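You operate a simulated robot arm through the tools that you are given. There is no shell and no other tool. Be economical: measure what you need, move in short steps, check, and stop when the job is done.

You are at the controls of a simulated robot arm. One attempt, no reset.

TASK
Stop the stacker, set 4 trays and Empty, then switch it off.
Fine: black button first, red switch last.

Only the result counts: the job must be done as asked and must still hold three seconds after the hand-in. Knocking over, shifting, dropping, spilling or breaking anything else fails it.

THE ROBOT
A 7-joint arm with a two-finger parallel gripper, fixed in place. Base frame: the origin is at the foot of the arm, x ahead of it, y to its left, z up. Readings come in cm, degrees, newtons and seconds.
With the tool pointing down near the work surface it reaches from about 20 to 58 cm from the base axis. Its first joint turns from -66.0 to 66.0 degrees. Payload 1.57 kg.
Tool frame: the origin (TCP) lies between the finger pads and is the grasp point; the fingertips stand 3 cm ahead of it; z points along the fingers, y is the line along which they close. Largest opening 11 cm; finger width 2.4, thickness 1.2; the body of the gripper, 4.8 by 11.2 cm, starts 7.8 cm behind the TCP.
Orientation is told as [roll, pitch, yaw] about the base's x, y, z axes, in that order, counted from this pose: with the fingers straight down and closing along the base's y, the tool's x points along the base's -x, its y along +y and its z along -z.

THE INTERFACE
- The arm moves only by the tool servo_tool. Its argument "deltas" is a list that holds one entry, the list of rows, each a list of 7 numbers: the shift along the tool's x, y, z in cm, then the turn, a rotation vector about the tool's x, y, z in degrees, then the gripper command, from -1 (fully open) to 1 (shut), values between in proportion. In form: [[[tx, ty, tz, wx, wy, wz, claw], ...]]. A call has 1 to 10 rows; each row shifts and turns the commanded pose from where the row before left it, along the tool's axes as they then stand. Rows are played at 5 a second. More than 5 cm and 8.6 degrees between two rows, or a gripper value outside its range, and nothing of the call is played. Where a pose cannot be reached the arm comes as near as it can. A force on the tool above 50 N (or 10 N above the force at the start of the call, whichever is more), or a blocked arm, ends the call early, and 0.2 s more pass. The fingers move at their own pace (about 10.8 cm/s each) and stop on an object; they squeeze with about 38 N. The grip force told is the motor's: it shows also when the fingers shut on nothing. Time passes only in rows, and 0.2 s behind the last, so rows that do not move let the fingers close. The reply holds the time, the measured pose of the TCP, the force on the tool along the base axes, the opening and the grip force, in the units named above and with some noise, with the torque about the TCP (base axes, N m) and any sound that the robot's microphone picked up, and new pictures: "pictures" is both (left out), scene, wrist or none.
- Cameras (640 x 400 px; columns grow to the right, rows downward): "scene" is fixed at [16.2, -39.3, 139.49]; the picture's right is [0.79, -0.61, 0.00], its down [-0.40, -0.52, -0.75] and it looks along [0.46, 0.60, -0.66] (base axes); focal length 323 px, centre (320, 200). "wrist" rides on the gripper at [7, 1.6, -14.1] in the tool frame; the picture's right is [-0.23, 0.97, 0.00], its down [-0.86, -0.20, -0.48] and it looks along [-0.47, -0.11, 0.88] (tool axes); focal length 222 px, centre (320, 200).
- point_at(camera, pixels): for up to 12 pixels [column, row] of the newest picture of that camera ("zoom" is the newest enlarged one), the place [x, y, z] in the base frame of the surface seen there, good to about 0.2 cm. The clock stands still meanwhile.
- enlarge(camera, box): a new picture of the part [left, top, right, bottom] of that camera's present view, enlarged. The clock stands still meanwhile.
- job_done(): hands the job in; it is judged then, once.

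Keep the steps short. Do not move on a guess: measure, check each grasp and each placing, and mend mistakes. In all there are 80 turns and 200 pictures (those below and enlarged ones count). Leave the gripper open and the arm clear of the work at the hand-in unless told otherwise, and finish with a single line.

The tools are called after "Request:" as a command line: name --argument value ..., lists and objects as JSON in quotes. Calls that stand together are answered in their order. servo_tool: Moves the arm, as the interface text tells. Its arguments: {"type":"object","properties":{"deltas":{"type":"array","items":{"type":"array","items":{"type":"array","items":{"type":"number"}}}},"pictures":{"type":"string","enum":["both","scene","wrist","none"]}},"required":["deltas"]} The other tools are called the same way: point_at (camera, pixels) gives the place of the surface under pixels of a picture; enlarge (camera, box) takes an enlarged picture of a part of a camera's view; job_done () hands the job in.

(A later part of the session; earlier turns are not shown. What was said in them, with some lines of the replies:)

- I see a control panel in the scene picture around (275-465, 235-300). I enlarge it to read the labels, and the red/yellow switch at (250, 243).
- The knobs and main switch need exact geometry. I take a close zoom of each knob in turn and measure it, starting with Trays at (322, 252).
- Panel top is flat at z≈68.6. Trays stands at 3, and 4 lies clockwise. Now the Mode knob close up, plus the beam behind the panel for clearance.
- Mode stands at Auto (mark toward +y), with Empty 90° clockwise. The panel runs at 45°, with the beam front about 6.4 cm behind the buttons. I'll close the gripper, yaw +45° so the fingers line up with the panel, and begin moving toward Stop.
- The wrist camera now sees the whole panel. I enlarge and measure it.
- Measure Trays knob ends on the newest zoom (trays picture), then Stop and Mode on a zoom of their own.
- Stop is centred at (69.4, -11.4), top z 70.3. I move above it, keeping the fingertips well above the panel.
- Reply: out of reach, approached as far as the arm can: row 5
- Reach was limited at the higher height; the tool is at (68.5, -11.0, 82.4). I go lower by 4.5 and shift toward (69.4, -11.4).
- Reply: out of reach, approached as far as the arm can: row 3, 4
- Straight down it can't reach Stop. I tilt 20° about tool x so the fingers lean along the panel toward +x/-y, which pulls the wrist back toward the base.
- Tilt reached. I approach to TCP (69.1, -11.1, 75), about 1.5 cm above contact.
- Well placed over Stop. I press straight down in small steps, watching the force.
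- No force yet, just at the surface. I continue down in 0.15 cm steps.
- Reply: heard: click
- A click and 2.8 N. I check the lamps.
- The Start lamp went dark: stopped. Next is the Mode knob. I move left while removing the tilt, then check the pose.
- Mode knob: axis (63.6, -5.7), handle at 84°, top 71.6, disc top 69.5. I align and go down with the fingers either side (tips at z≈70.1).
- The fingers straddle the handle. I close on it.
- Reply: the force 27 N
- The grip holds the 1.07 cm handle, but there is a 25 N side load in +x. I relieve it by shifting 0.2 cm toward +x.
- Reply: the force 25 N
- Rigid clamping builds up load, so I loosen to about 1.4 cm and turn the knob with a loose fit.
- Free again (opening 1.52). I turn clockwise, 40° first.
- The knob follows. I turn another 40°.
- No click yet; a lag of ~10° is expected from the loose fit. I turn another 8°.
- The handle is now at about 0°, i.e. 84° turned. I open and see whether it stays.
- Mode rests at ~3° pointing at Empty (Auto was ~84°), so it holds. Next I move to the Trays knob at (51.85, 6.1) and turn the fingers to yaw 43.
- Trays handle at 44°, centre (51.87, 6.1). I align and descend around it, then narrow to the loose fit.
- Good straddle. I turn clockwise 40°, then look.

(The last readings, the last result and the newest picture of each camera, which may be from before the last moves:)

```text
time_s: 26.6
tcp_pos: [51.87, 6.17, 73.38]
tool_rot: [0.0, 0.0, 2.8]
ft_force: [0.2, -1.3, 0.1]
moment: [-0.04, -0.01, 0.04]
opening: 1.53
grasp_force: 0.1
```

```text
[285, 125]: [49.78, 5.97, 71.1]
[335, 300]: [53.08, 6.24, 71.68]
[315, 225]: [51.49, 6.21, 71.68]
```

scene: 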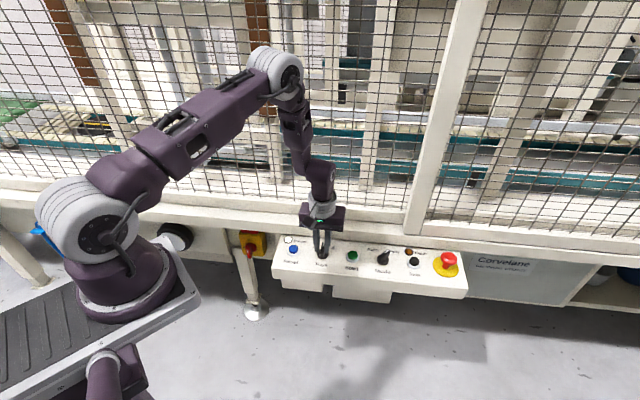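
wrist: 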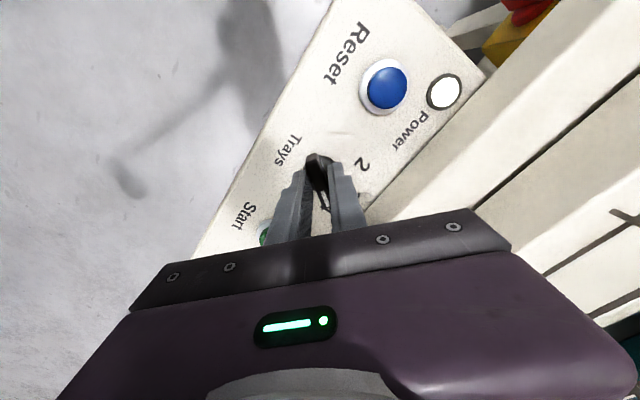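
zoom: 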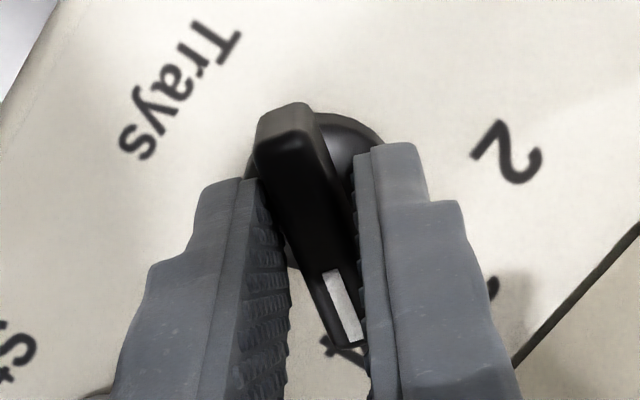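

The handle stands at ~5°, in line with 4. I add 3° for the slack, release, rise, and check that it stays.

Request:
servo_tool --deltas '[[[0, 0, 0, 0, 0, 3, 0.745], [0, 0, 0, 0, 0, 0, 0.745], [0, 0, 0, 0, 0, 0, 0.45], [0, 0, 0, 0, 0, 0, 0.45], [0, 0, -2, 0, 0, 0, 0.45], [0, 0, -3, 0, 0, 0, 0.45], [0, 0, -3, 0, 0, 0, 0.45], [0, 0, 0, 0, 0, 0, 0.45]]]'

Request:
enlarge --camera "wrist" --box '[240, 80, 400, 180]'

```text
time_s: 28.4
tcp_pos: [51.91, 6.22, 81.25]
tool_rot: [0.1, 0.0, 0.0]
ft_force: [-0.3, 0.5, -0.5]
moment: [-0.03, -0.03, -0.02]
opening: 3.04
grasp_force: 0.0
```

scene: 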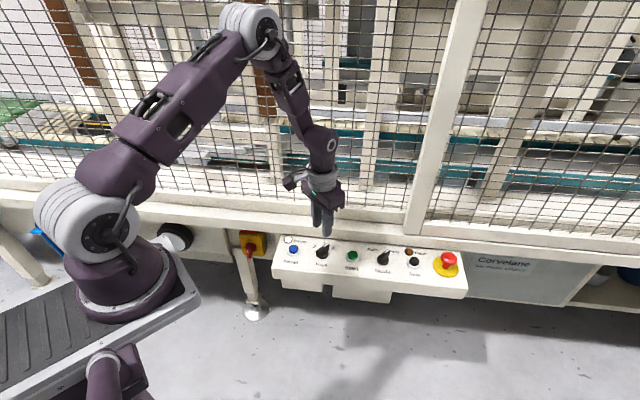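
wrist: 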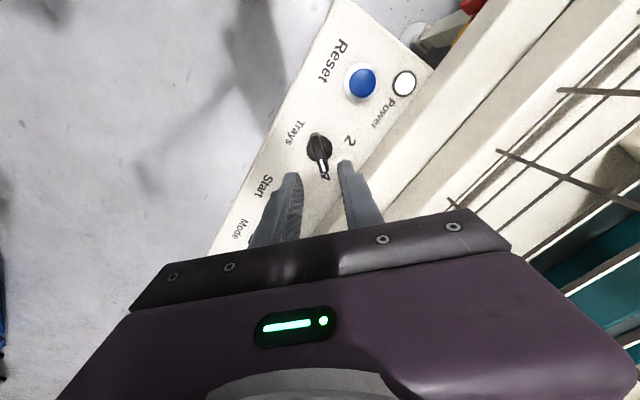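

```text
4.00 times, centred on (320, 130) of wrist
```

zoom: 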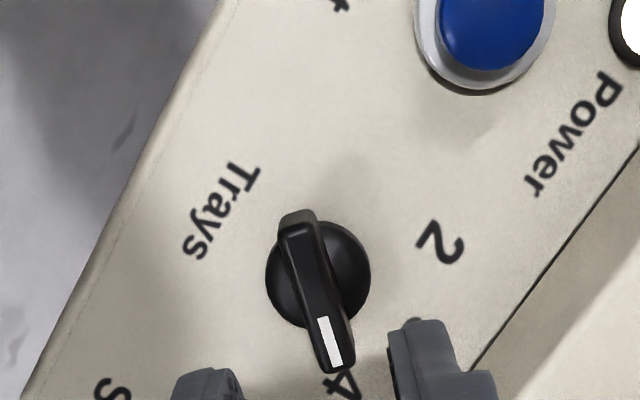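

Request:
point_at --camera "zoom" --pixels '[[299, 232], [335, 358], [317, 295], [345, 385], [440, 245]]'

Request:
enlarge --camera "scene" --box '[275, 230, 435, 290]'

Request:
enlarge --camera "scene" --box '[230, 225, 278, 265]'

```text
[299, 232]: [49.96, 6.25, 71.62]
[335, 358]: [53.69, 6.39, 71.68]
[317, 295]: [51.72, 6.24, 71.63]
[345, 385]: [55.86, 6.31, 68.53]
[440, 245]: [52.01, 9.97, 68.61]
```

```text
4.00 times, centred on (355, 260) of scene
```

zoom: 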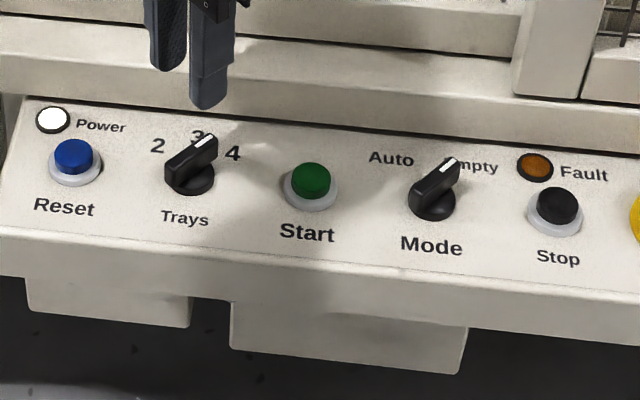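

```text
10.00 times, centred on (254, 245) of scene
```

zoom: 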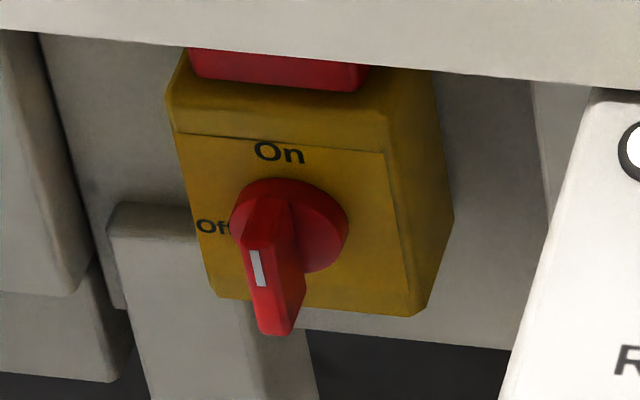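

Both knobs hold at 4 and Empty. Now I measure the main switch: On is at the top, Off at the left, and the red handle is upright.

Request:
point_at --camera "zoom" --pixels '[[257, 265], [262, 215], [275, 325], [300, 200], [325, 260], [280, 152], [210, 227], [380, 290], [350, 160], [275, 70], [430, 180], [480, 200]]'

Request:
point_at --camera "scene" --pixels '[[238, 262], [235, 240], [225, 235], [222, 255], [215, 245], [172, 240], [250, 222], [250, 212], [190, 205], [255, 300]]'

```text
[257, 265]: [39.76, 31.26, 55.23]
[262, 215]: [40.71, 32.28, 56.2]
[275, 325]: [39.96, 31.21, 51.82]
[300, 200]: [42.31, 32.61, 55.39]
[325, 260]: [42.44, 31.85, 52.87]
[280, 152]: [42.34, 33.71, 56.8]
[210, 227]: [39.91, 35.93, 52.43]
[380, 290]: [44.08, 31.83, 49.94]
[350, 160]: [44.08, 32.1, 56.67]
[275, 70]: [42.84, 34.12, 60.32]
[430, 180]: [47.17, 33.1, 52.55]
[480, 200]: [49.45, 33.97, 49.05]
```

```text
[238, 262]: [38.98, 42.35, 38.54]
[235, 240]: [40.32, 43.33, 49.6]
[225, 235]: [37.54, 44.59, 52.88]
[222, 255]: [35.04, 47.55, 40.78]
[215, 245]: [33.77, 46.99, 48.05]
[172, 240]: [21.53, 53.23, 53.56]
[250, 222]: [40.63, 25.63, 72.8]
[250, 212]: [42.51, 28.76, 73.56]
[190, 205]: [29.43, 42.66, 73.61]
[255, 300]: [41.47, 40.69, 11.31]
```

The switch box face is at v≈53.8 along (0.707, 0.707), the handle front at 50.2, and the beam above it overhangs. I must come in horizontally from the front. First I move high to in front of the switch, out of the panel's way, and start yawing to 45°.

Request:
servo_tool --deltas '[[[0, 0, -3, 0, 0, 0, 0.45], [3.24, 2.97, -0.2, 0, 0, 0, 0.45], [3.24, 2.97, -0.2, 0, 0, 0, 0.45], [3.24, 2.97, -0.2, 0, 0, -7.5, 0.45], [3.24, 2.97, 0, 0, 0, -7.5, 0.45], [3.5, 2.5, 0, 0, 0, -7.5, 0.45], [4, 1.5, 0, 0, 0, -7.5, 0.45], [0, 0, 0, 0, 0, -7.5, 0.45], [0, 0, 0, 0, 0, -7.5, 0.45], [0, 0, 0, 0, 0, 0, 0.45]]]'

```text
time_s: 30.6
tcp_pos: [30.15, 19.04, 85.0]
tool_rot: [0.0, 0.0, 45.1]
ft_force: [-0.1, -0.2, 0.2]
moment: [-0.03, 0.01, 0.0]
opening: 3.05
grasp_force: 0.1
```

scene: 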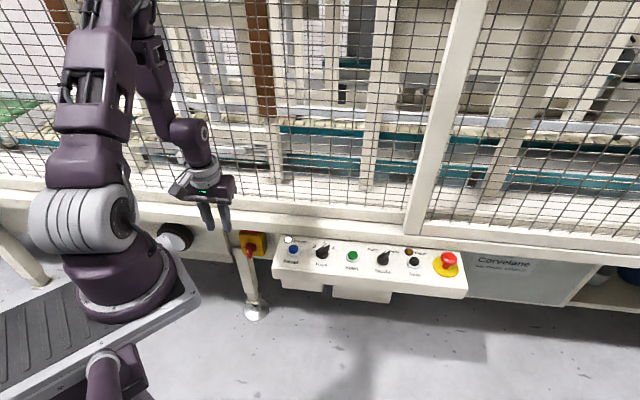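
wrist: 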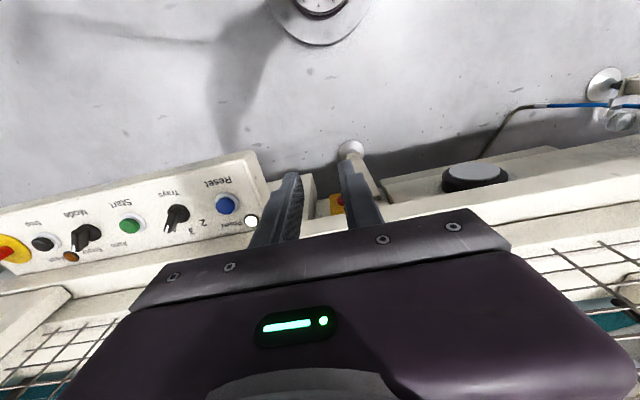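

Now TCP is at u=7.9, v=34.8. I pitch the tool toward the fence while creeping forward, 40° first.

Request:
servo_tool --deltas '[[[-0.65, 0, 0, 0, -8, 0, 0.45], [-0.64, 0, 0.09, 0, -8, 0, 0.45], [-0.62, 0, 0.18, 0, -8, 0, 0.45], [-0.59, 0, 0.26, 0, -8, 0, 0.45], [-0.55, 0, 0.34, 0, -8, 0, 0.45], [0, 0, 0, 0, 0, 0, 0.45]]]'

```text
time_s: 32.0
tcp_pos: [30.74, 20.61, 84.12]
tool_rot: [0.3, -21.8, 46.3]
ft_force: [-0.3, -0.2, -0.5]
moment: [-0.01, 0.0, -0.02]
opening: 3.02
grasp_force: 0.2
out of reach, approached as far as the arm can: row 3, 4, 5
```

scene: 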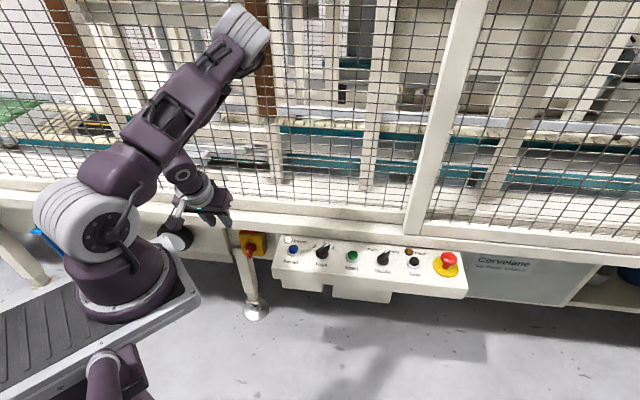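
wrist: 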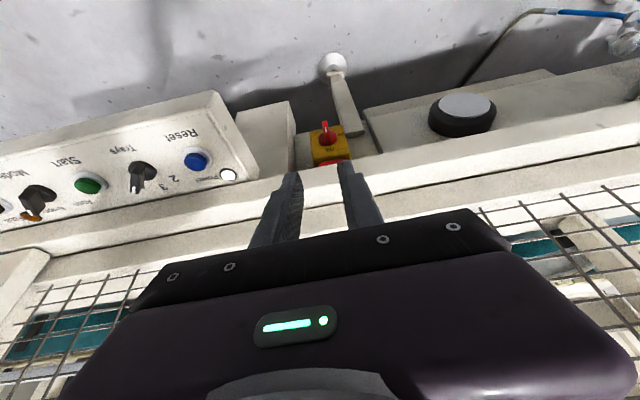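

The arm is limited this close. First I use this view to inspect the switch at (327, 140).

Request:
enlarge --camera "wrist" --box '[280, 110, 376, 170]'

Request:
point_at --camera "zoom" --pixels '[[300, 100], [310, 190], [320, 250], [260, 230], [380, 230], [320, 300]]'

```text
6.67 times, centred on (328, 140) of wrist
```

zoom: 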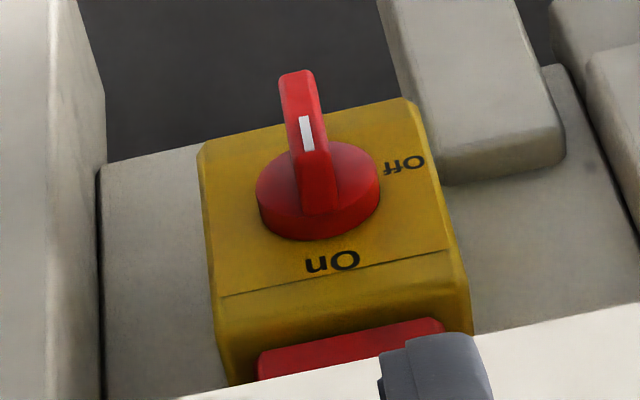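

```text
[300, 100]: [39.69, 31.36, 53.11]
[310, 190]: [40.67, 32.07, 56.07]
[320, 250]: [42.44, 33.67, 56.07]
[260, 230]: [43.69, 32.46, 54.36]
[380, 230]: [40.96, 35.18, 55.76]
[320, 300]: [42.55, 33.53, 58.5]
```

Request:
point_at --camera "zoom" --pixels '[[268, 185], [370, 178], [262, 205], [345, 150], [295, 78], [300, 110], [310, 145], [318, 205], [335, 195], [403, 165], [330, 262], [215, 160]]'

```text
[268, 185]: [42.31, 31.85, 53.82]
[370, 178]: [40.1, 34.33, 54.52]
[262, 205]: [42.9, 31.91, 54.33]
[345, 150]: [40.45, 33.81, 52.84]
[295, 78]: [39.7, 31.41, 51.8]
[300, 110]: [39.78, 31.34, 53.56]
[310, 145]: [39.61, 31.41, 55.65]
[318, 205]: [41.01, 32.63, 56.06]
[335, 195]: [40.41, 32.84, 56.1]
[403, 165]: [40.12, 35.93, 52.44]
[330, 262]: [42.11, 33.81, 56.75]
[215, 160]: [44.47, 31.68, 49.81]
```

Geometry: handle centre at u=5.9, z≈53.9; handle z 51.7–56.05, front v 50.3; disc front v 52.5; Off label sits left and slightly below. I descend in front of the beam (v≈40), to where a flatter pitch may be reachable.

Request:
servo_tool --deltas '[[[0.75, 0.25, 4.01, 0, 0, 0, 0.45], [0.75, 0.25, 4.01, 0, 0, 0, 0.45], [0.75, 0.25, 4.01, 0, 0, 0, 0.45], [0.75, 0.25, 4.01, 0, 0, 0, 0.45], [0, 0, 0, 0, 0, 0, 0.45]]]'

```text
time_s: 33.2
tcp_pos: [32.04, 23.55, 68.06]
tool_rot: [0.4, -21.8, 46.1]
ft_force: [0.5, -0.7, 0.1]
moment: [0.0, 0.02, -0.01]
opening: 3.03
grasp_force: 0.2
```

scene: 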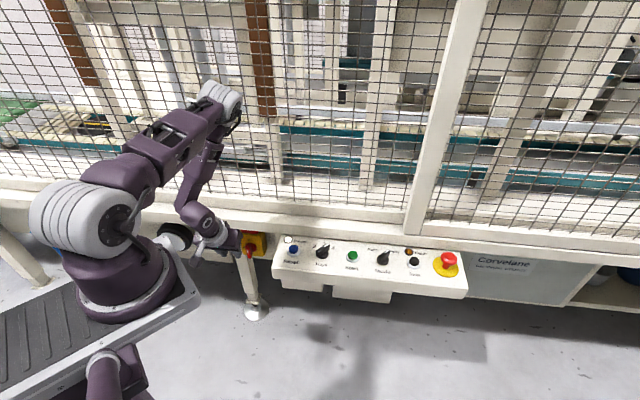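
wrist: 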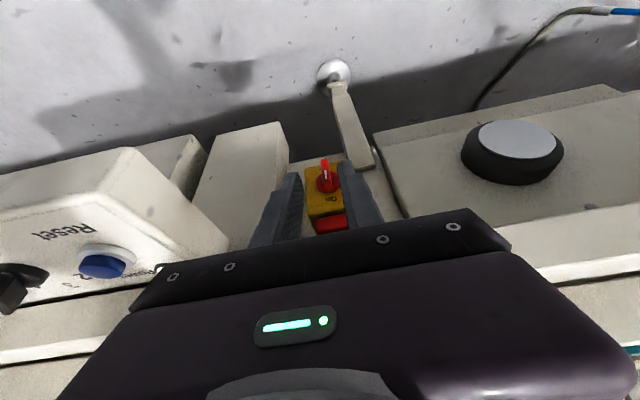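

Clear. I go further down to z≈60, then pitch in steps.

Request:
servo_tool --deltas '[[[1.49, 0, 3.71, 0, 0, 0, 0.45], [1.49, 0, 3.71, 0, 0, 0, 0.45], [0, 0, 0, 0, -8, 0, 0.45], [0, 0, 0, 0, -8, 0, 0.45], [0, 0, 0, 0, -8, 0, 0.45], [0, 0, 0, 0, -8, 0, 0.45], [0, 0, 0, 0, 0, 0, 0.45]]]'

```text
time_s: 34.8
tcp_pos: [32.86, 24.5, 61.1]
tool_rot: [0.7, -53.9, 45.6]
ft_force: [-0.8, 0.1, 0.6]
moment: [0.0, 0.01, -0.04]
opening: 3.01
grasp_force: 0.1
out of reach, approached as far as the arm can: row 6
```

scene: 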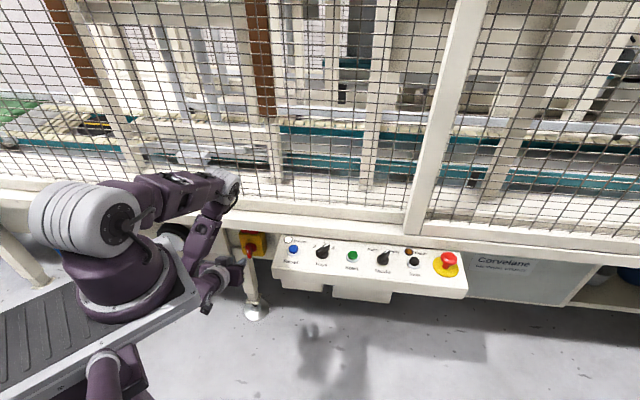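
wrist: 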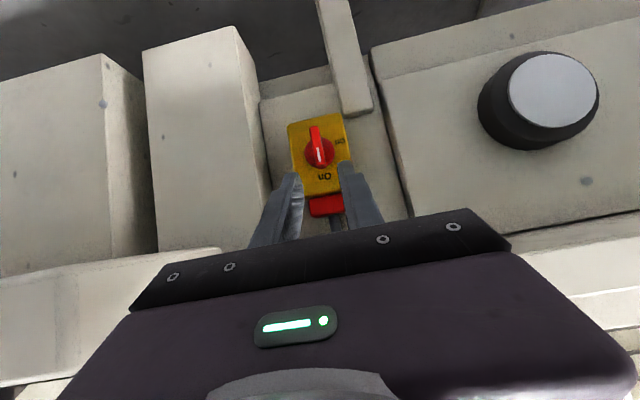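

Pitch reached 54°. I go 3 forward and 5 down, and pitch on.

Request:
servo_tool --deltas '[[[1.14, 0, 2.68, 0, 0, 0, 0.45], [1.14, 0, 2.68, 0, 0, 0, 0.45], [0, 0, 0, 0, -8, 0, 0.45], [0, 0, 0, 0, -8, 0, 0.45], [0, 0, 0, 0, -8, 0, 0.45], [0, 0, 0, 0, -8, 0, 0.45], [0, 0, 0, 0, 0, 0, 0.45]]]'

```text
time_s: 36.4
tcp_pos: [35.2, 28.54, 65.82]
tool_rot: [1.2, -70.0, 45.2]
ft_force: [0.3, 0.4, 0.4]
moment: [-0.02, -0.02, 0.0]
opening: 3.04
grasp_force: 0.0
out of reach, approached as far as the arm can: row 2, 3, 4, 5, 6
```

scene: 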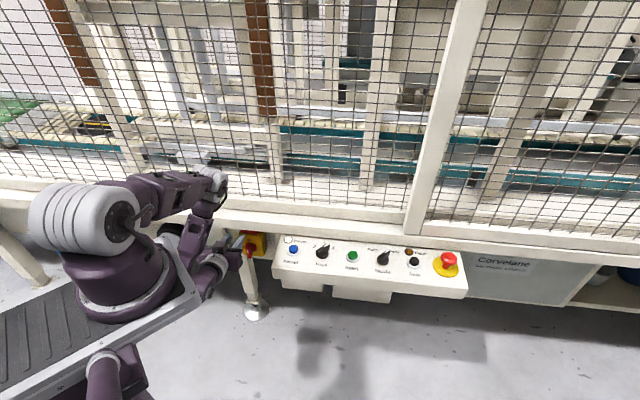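
wrist: 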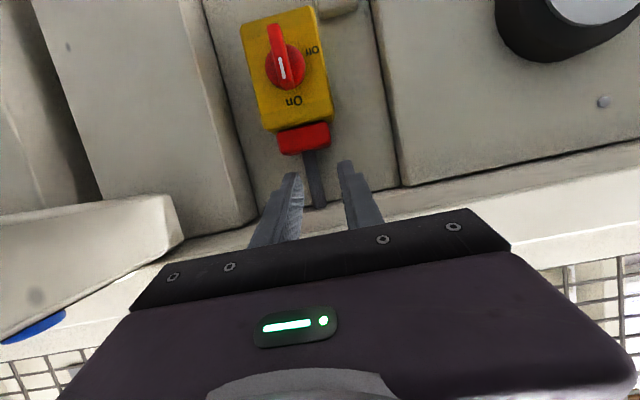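

It settled at pitch 70° but higher (z 65.8). I'll use closed fingers as a pusher: push the handle's upper half from its right side to the left and then down. First I close, shift right to u≈8.5, retreat slightly, and lower.

Request:
servo_tool --deltas '[[[0.3, -1.9, -0.9, 0, 0, 0, 1], [0.3, -1.9, -0.9, 0, 0, 0, 1], [1.0, 0, 0.3, 0, 2, 0, 1], [1.0, 0, 0.3, 0, 2, 0, 1], [1.0, 0, 0.3, 0, 2, 0, 1], [1.0, 0, 0.35, 0, 2, 0, 1], [1.0, 0, 0.4, 0, 2, 0, 1], [0, 0, 0, 0, 0, 0, 1]]]'

```text
time_s: 38.2
tcp_pos: [36.54, 24.37, 60.99]
tool_rot: [0.8, -59.7, 45.5]
ft_force: [-0.3, -0.4, -0.3]
moment: [0.02, 0.02, 0.0]
opening: 0.02
grasp_force: 21.4
out of reach, approached as far as the arm can: row 5
```

scene: 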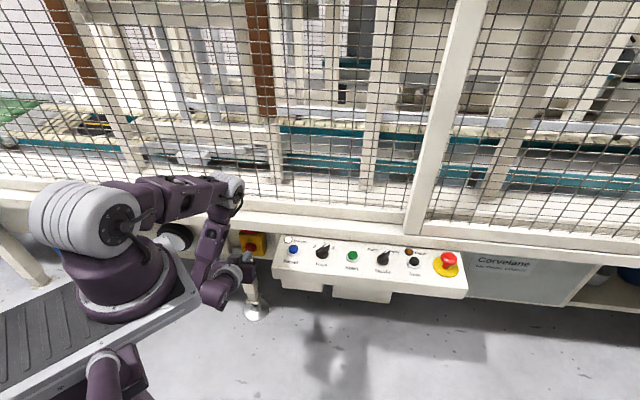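
wrist: 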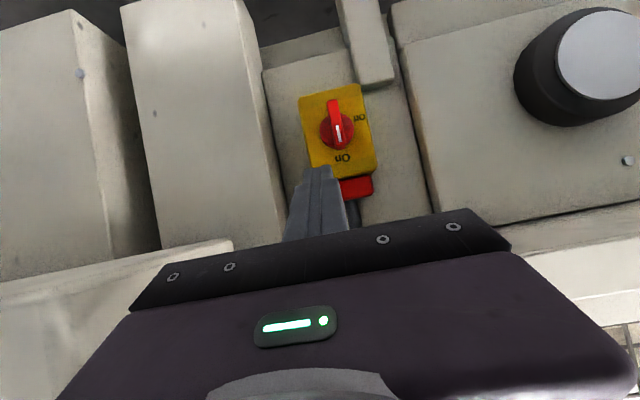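

TCP is at u=8.6, v=43.1, z=61, with tips ~4.6 cm short. I advance along the finger direction about 60% and look.

Request:
servo_tool --deltas '[[[0.22, 0, 1.43, 0, 0, 0, 1], [0.22, 0, 1.43, 0, 0, 0, 1], [0.22, 0, 1.43, 0, 0, 0, 1], [0, 0, 0, 0, 0, 0, 1]]]'

Request:
enlarge --camera "wrist" --box '[250, 80, 410, 220]'

Request:
enlarge --camera "scene" --box '[210, 215, 290, 265]'

```text
time_s: 39.2
tcp_pos: [38.73, 26.82, 59.29]
tool_rot: [0.7, -59.8, 45.6]
ft_force: [0.0, 0.3, -0.4]
moment: [0.01, 0.01, -0.01]
opening: 0.0
grasp_force: 21.3
out of reach, approached as far as the arm can: row 2
```

scene: 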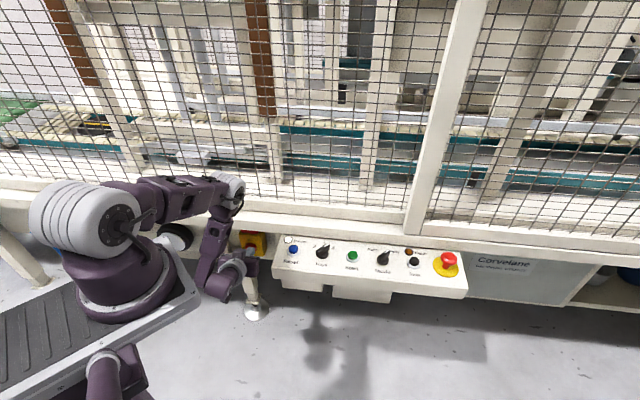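
wrist: 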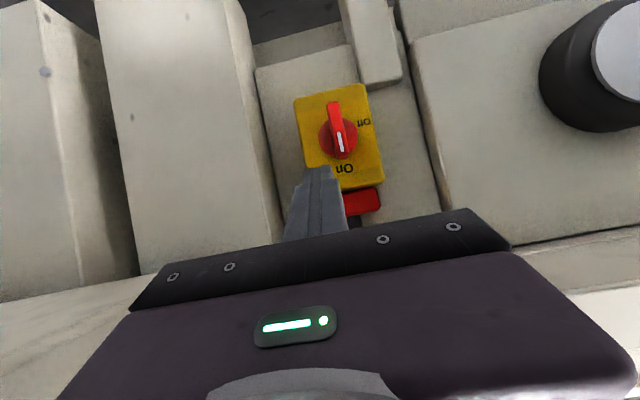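

```text
2.86 times, centred on (330, 150) of wrist
```

zoom: 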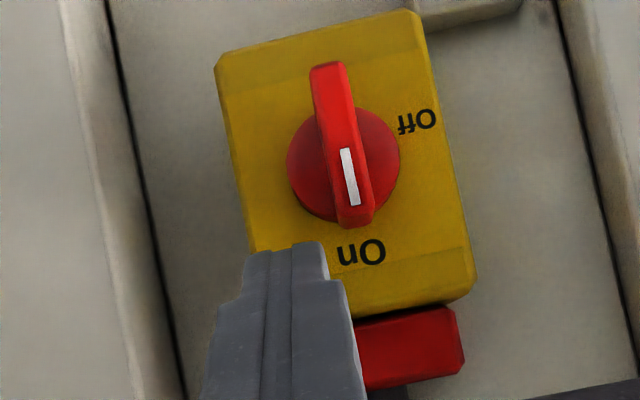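

```text
8.00 times, centred on (250, 240) of scene
```

zoom: 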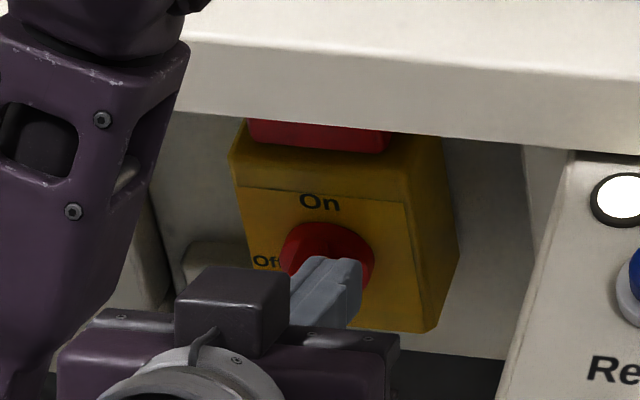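

Tips at u≈8.4, v≈48.9, z≈57.8, to the right of the handle. I advance to the handle's upper right side (tip v 51.3, z 55).

Request:
servo_tool --deltas '[[[0.41, 0, 1.15, 0, 0, 0, 1], [0.41, 0, 1.15, 0, 0, 0, 1], [0.41, 0, 1.14, 0, 0, 0, 1], [0, 0, 0, 0, 0, 0, 1]]]'

Request:
enlarge --camera "wrist" --box '[250, 80, 410, 220]'

Request:
enlarge --camera "scene" --box '[210, 215, 290, 265]'

```text
time_s: 40.2
tcp_pos: [39.49, 27.59, 58.72]
tool_rot: [0.8, -59.8, 45.6]
ft_force: [0.2, 0.5, -0.6]
moment: [0.01, 0.01, -0.01]
opening: 0.0
grasp_force: 21.8
out of reach, approached as far as the arm can: row 1, 2, 3
```

scene: 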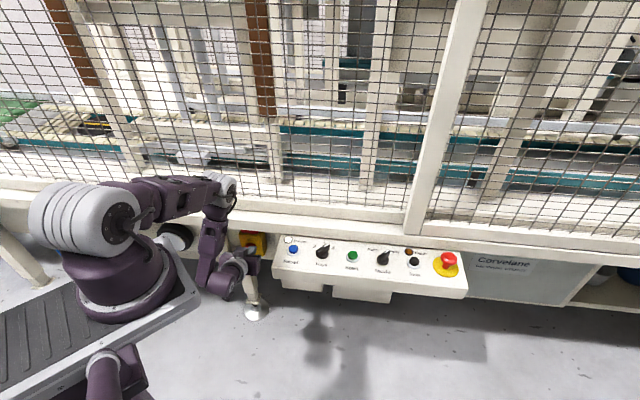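
wrist: 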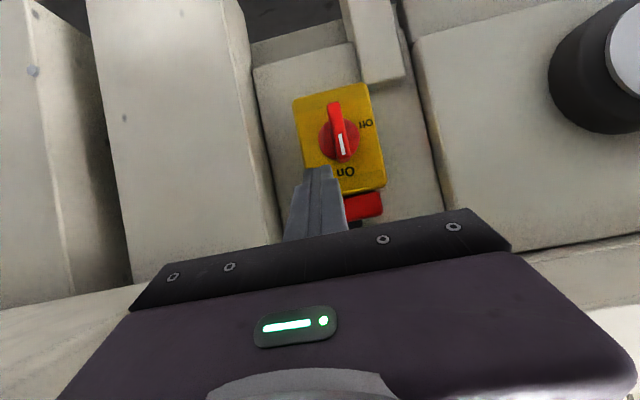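

```text
2.86 times, centred on (330, 150) of wrist
```

zoom: 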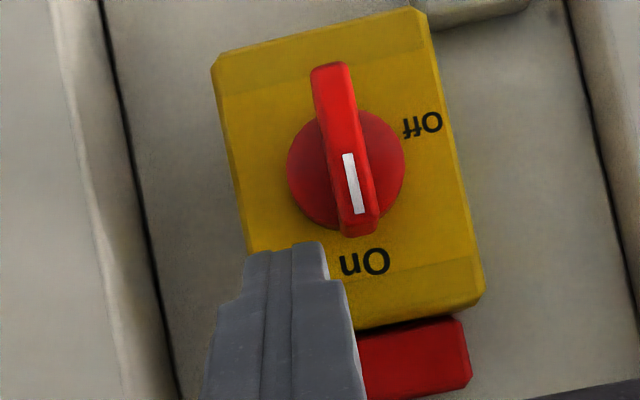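

```text
8.00 times, centred on (250, 240) of scene
```

zoom: 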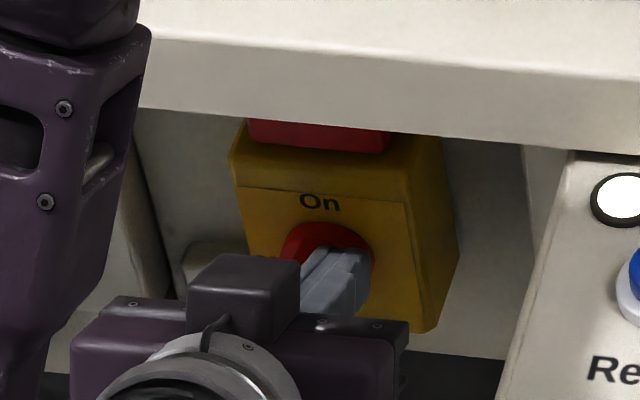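

Still short of depth at this pitch. A steeper pitch (45°) lets the tool go lower, so I change pitch by 15°, then advance.

Request:
servo_tool --deltas '[[[0, 0, 0, 0, 7.5, 0, 1], [0, 0, 0, 0, 7.3, 0, 1], [-0.05, 0, 0.9, 0, 0, 0, 1], [-0.05, 0, 0.9, 0, 0, 0, 1], [0, 0, 0.7, 0, 0, 0, 1], [0, 0, 0, 0, 0, 0, 1]]]'

Request:
enlarge --camera "wrist" --box '[250, 80, 410, 220]'

```text
time_s: 41.6
tcp_pos: [40.72, 28.81, 57.18]
tool_rot: [0.6, -45.0, 45.8]
ft_force: [0.5, 0.3, 0.6]
moment: [0.01, -0.01, 0.01]
opening: 0.01
grasp_force: 21.5
```

scene: 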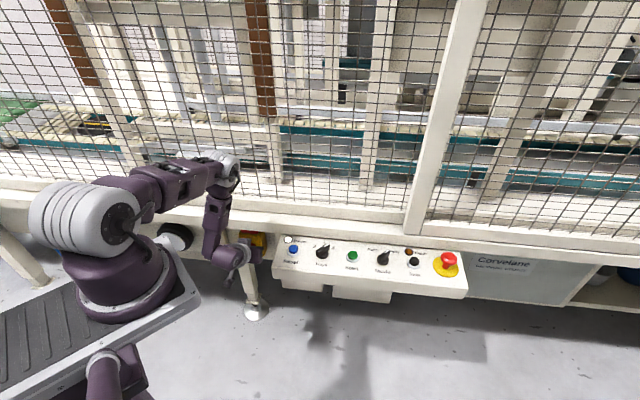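
wrist: 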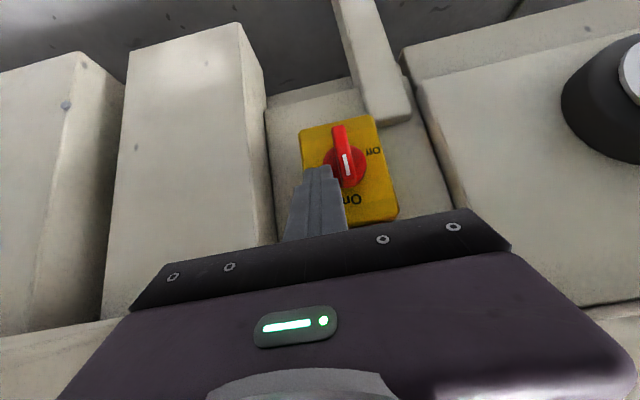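

```text
2.86 times, centred on (330, 150) of wrist
```

zoom: 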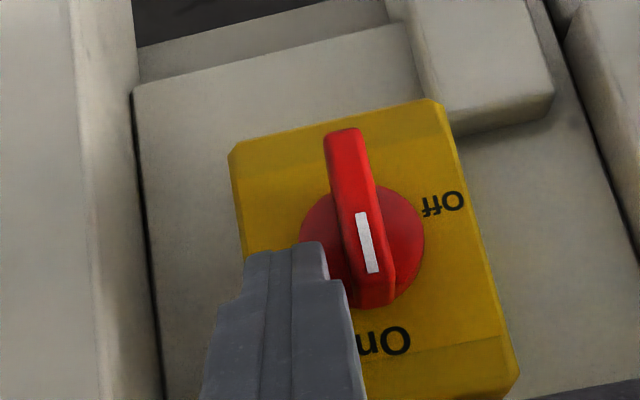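

Tip sits right beside the handle's upper half. I push left in small steps, rising slightly, and watch force and handle.

Request:
servo_tool --deltas '[[[0, 0.4, 0, 0, 0, 0, 1], [0, 0.3, 0, 0, 0, 0, 1], [0, 0.3, 0, 0, 0, 0, 1], [-0.07, 0.3, -0.07, 0, 0, 0, 1], [-0.1, 0.3, -0.1, 0, 0, 0, 1], [0, 0, 0, 0, 0, 0, 1]]]' --pictures "wrist"

Request:
enlarge --camera "wrist" --box '[250, 80, 410, 220]'

```text
time_s: 43.0
tcp_pos: [39.57, 30.19, 57.28]
tool_rot: [0.8, -45.1, 45.9]
ft_force: [5.8, -2.7, 2.4]
moment: [-0.03, -0.17, -0.1]
opening: 0.0
grasp_force: 21.2
```

wrist: 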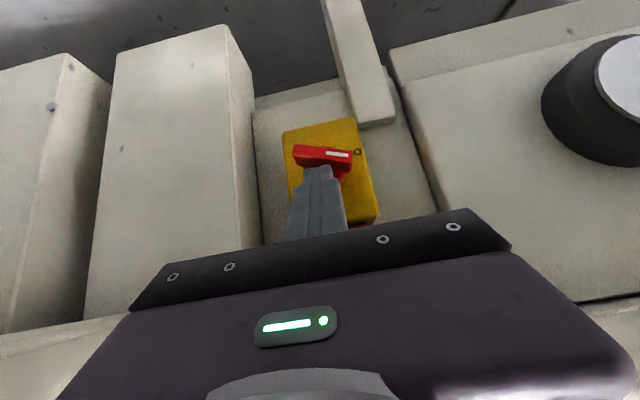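

```text
2.86 times, centred on (330, 150) of wrist
```

zoom: 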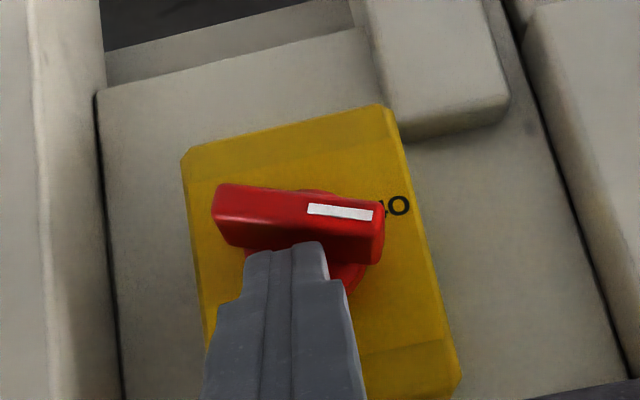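

The handle swung about 90°. I measure its direction and check the Power lamp.

Request:
point_at --camera "zoom" --pixels '[[225, 205], [315, 208], [370, 215], [300, 200], [250, 215]]'

Request:
enlarge --camera "scene" --box '[210, 215, 310, 275]'

```text
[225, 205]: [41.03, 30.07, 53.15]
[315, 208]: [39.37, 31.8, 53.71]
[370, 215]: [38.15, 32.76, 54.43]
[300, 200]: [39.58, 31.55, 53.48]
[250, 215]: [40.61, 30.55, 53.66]
```

```text
6.40 times, centred on (260, 245) of scene
```

zoom: 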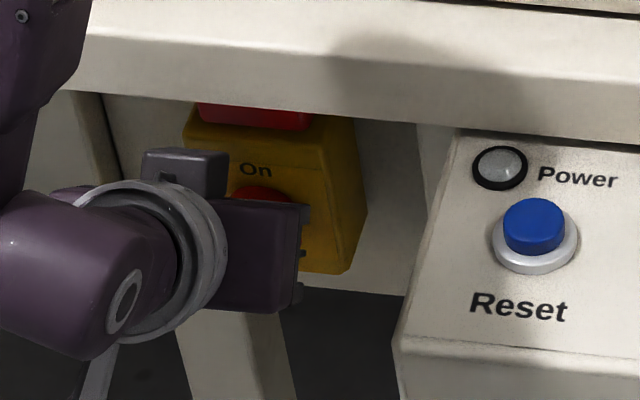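

The Power lamp is dark: it's off electrically. But the handle is at only about 65–70°, so I push on left and slightly down until it reaches its stop.

Request:
servo_tool --deltas '[[[0, 0.25, 0, 0, 0, 0, 1], [0, 0.25, 0, 0, 0, 0, 1], [0, 0.25, 0, 0, 0, 0, 1], [0, 0.25, 0.0, 0, 0, 0, 1], [0, 0, 0, 0, 0, 0, 1]]]' --pictures "wrist"

Request:
enlarge --camera "wrist" --box '[250, 80, 410, 220]'

Request:
point_at --camera "zoom" --pixels '[[225, 205], [315, 208], [350, 212], [370, 215], [300, 200], [250, 215]]'

```text
time_s: 44.2
tcp_pos: [38.69, 30.77, 57.3]
tool_rot: [0.7, -44.9, 45.9]
ft_force: [0.5, 0.3, 0.0]
moment: [0.02, 0.0, 0.0]
opening: 0.0
grasp_force: 21.2
```

wrist: 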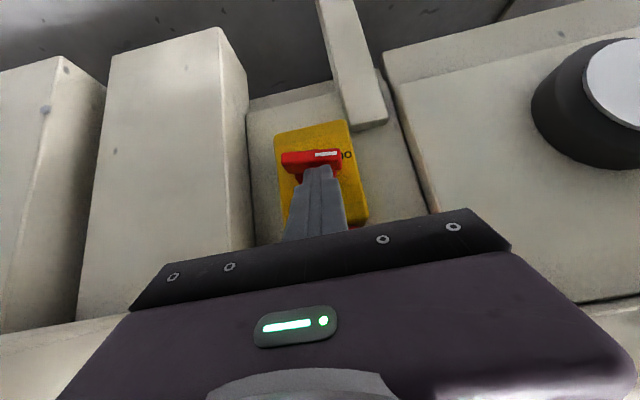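

```text
2.86 times, centred on (330, 150) of wrist
```

zoom: 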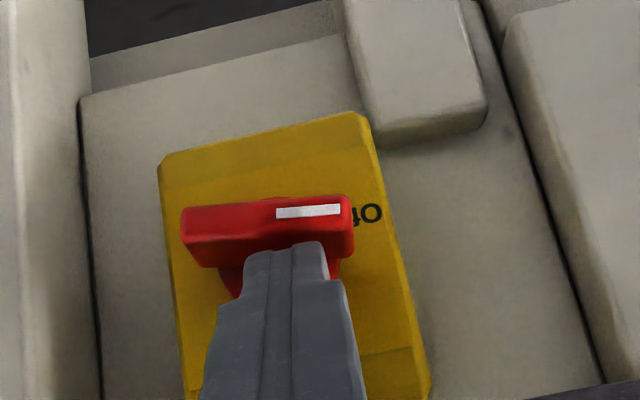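

```text
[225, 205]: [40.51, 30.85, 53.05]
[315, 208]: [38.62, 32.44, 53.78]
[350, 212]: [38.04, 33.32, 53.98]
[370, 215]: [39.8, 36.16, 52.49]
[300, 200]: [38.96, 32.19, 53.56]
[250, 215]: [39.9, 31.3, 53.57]
```

The handle is at roughly 80° and the force is gone. I continue left 0.9, then press down a little to finish.

Request:
servo_tool --deltas '[[[0, 0.3, 0, 0, 0, 0, 1], [0, 0.3, 0, 0, 0, 0, 1], [0, 0.3, 0, 0, 0, 0, 1], [0.14, 0, 0.14, 0, 0, 0, 1], [0.14, 0, 0.14, 0, 0, 0, 1], [0, 0, 0, 0, 0, 0, 1]]]' --pictures "wrist"

Request:
enlarge --camera "wrist" --box '[250, 80, 410, 220]'

```text
time_s: 45.6
tcp_pos: [38.27, 31.64, 57.15]
tool_rot: [0.7, -45.4, 45.8]
ft_force: [-0.9, -1.2, 7.4]
moment: [0.04, -0.04, -0.08]
opening: 0.01
grasp_force: 21.6
stopped in row 6: the force on the tool passed its limit at 51 N (the readings are from after the stop); the commanded pose is now the measured one
```

wrist: 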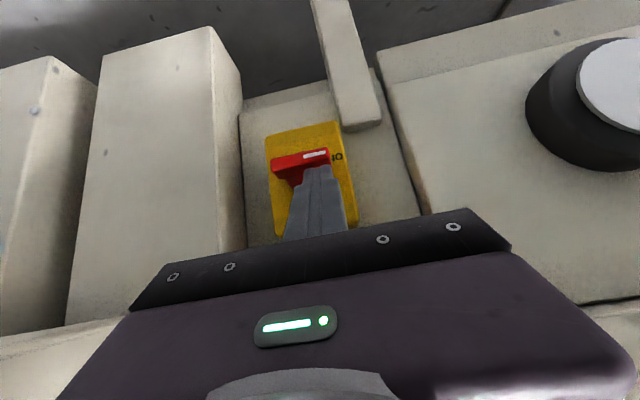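

```text
2.86 times, centred on (330, 150) of wrist
```

zoom: 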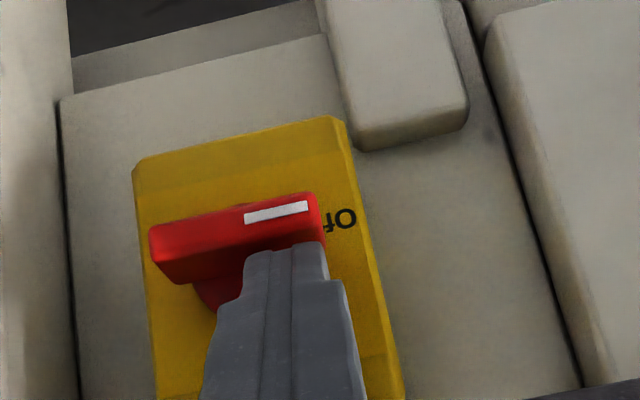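

It hit the hard stop at 90°: the handle is now horizontal, mark toward Off. I retract backward along the fingers.

Request:
servo_tool --deltas '[[[0, 0, -0.5, 0, 0, 0, 1], [0, 0, -1.5, 0, 0, 0, 1], [1, 0, -2.5, 0, 0, 0, 1], [1.5, 0, -2.5, 0, 0, 0, 0.6], [1.5, 0, -2.5, 0, 0, 0, 0.2], [0, 0, 0, 0, 0, 0, -0.2]]]'

Request:
enlarge --camera "wrist" --box '[230, 80, 390, 180]'

Request:
enlarge --camera "scene" --box '[275, 225, 467, 300]'

```text
time_s: 47.0
tcp_pos: [31.63, 24.52, 61.03]
tool_rot: [0.6, -45.3, 45.9]
ft_force: [0.2, 0.7, -0.4]
moment: [0.01, -0.01, -0.01]
opening: 6.58
grasp_force: 0.1
```

scene: 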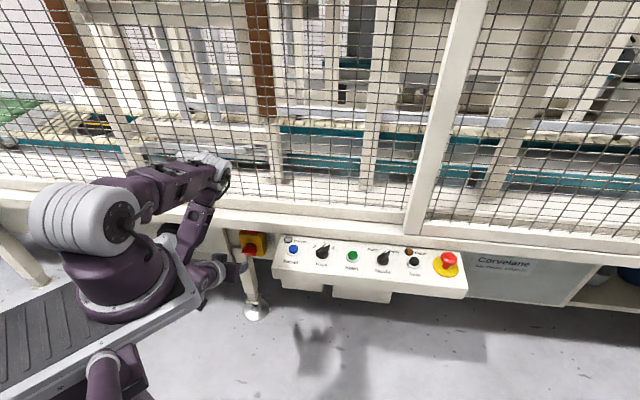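
wrist: 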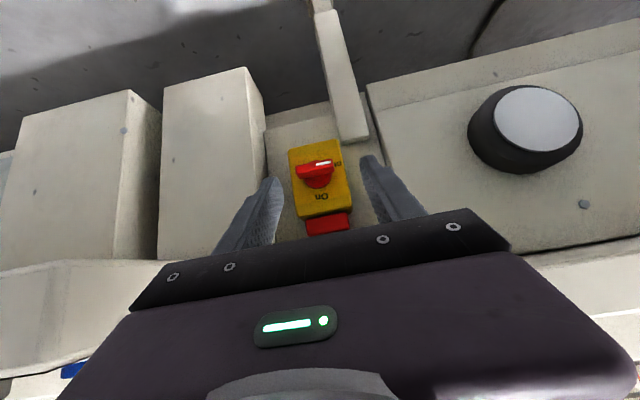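

```text
4.00 times, centred on (310, 130) of wrist
```

zoom: 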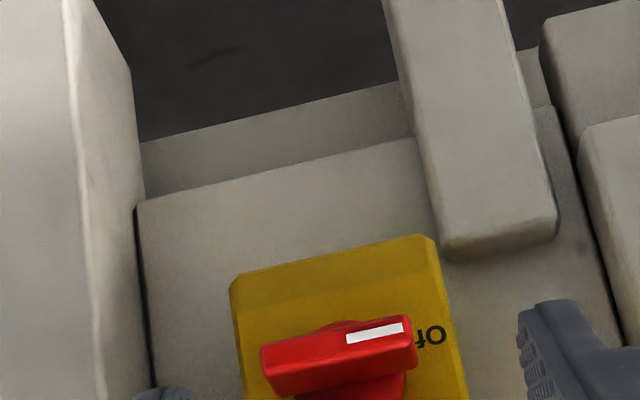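

```text
3.33 times, centred on (371, 262) of scene
```

zoom: 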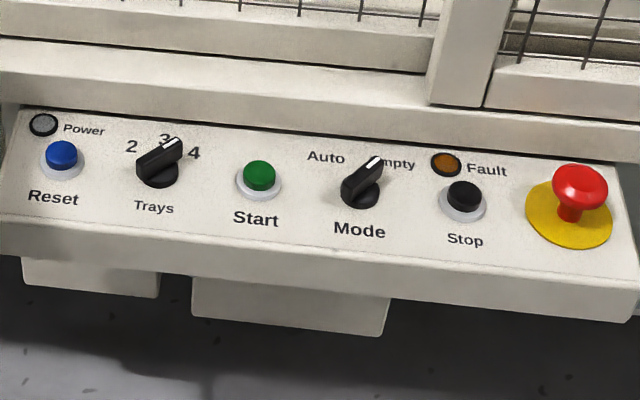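

Power is dark, the handle is at Off, Trays is at 4, and Mode is at Empty. I open the gripper fully and back off a bit more.

Request:
servo_tool --deltas '[[[0, 0, -1.5, 0, 0, 0, -1], [0, 0, -1, 0, 0, 0, -1], [0, 0, 0, 0, 0, 0, -1]]]' --pictures "scene"

Request:
enlarge --camera "scene" --box '[220, 220, 340, 280]'

```text
time_s: 47.8
tcp_pos: [30.38, 23.34, 62.74]
tool_rot: [0.7, -45.3, 45.9]
ft_force: [-0.7, 0.1, -0.6]
moment: [-0.01, -0.01, -0.01]
opening: 10.98
grasp_force: 0.0
```

scene: 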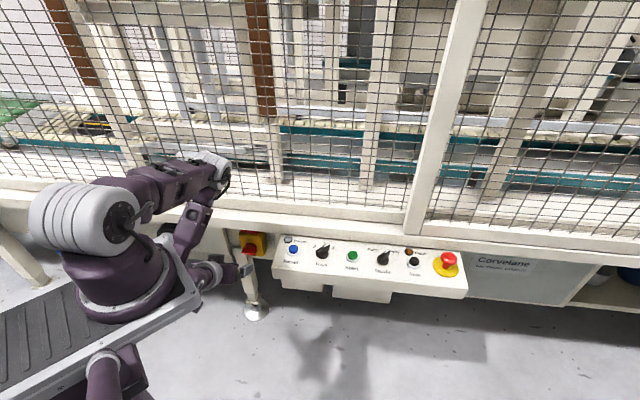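

```text
5.33 times, centred on (280, 250) of scene
```

zoom: 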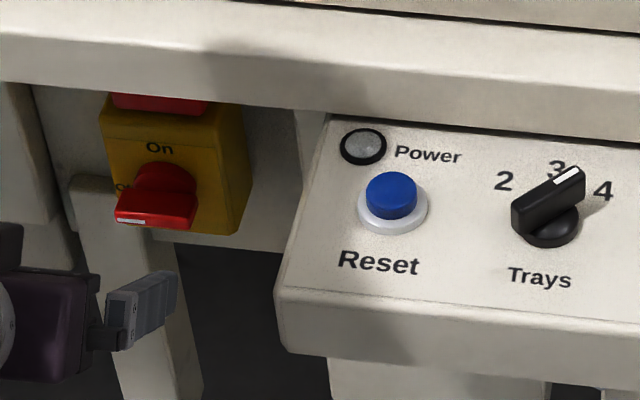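

All settings hold, the arm is clear and the gripper is open. I hand in.

Request:
job_done

```text
The job is handed in.
```

The stacker is stopped, Trays is set to 4, Mode is on Empty, and the red main switch was turned to Off last, with the Power lamp dark.
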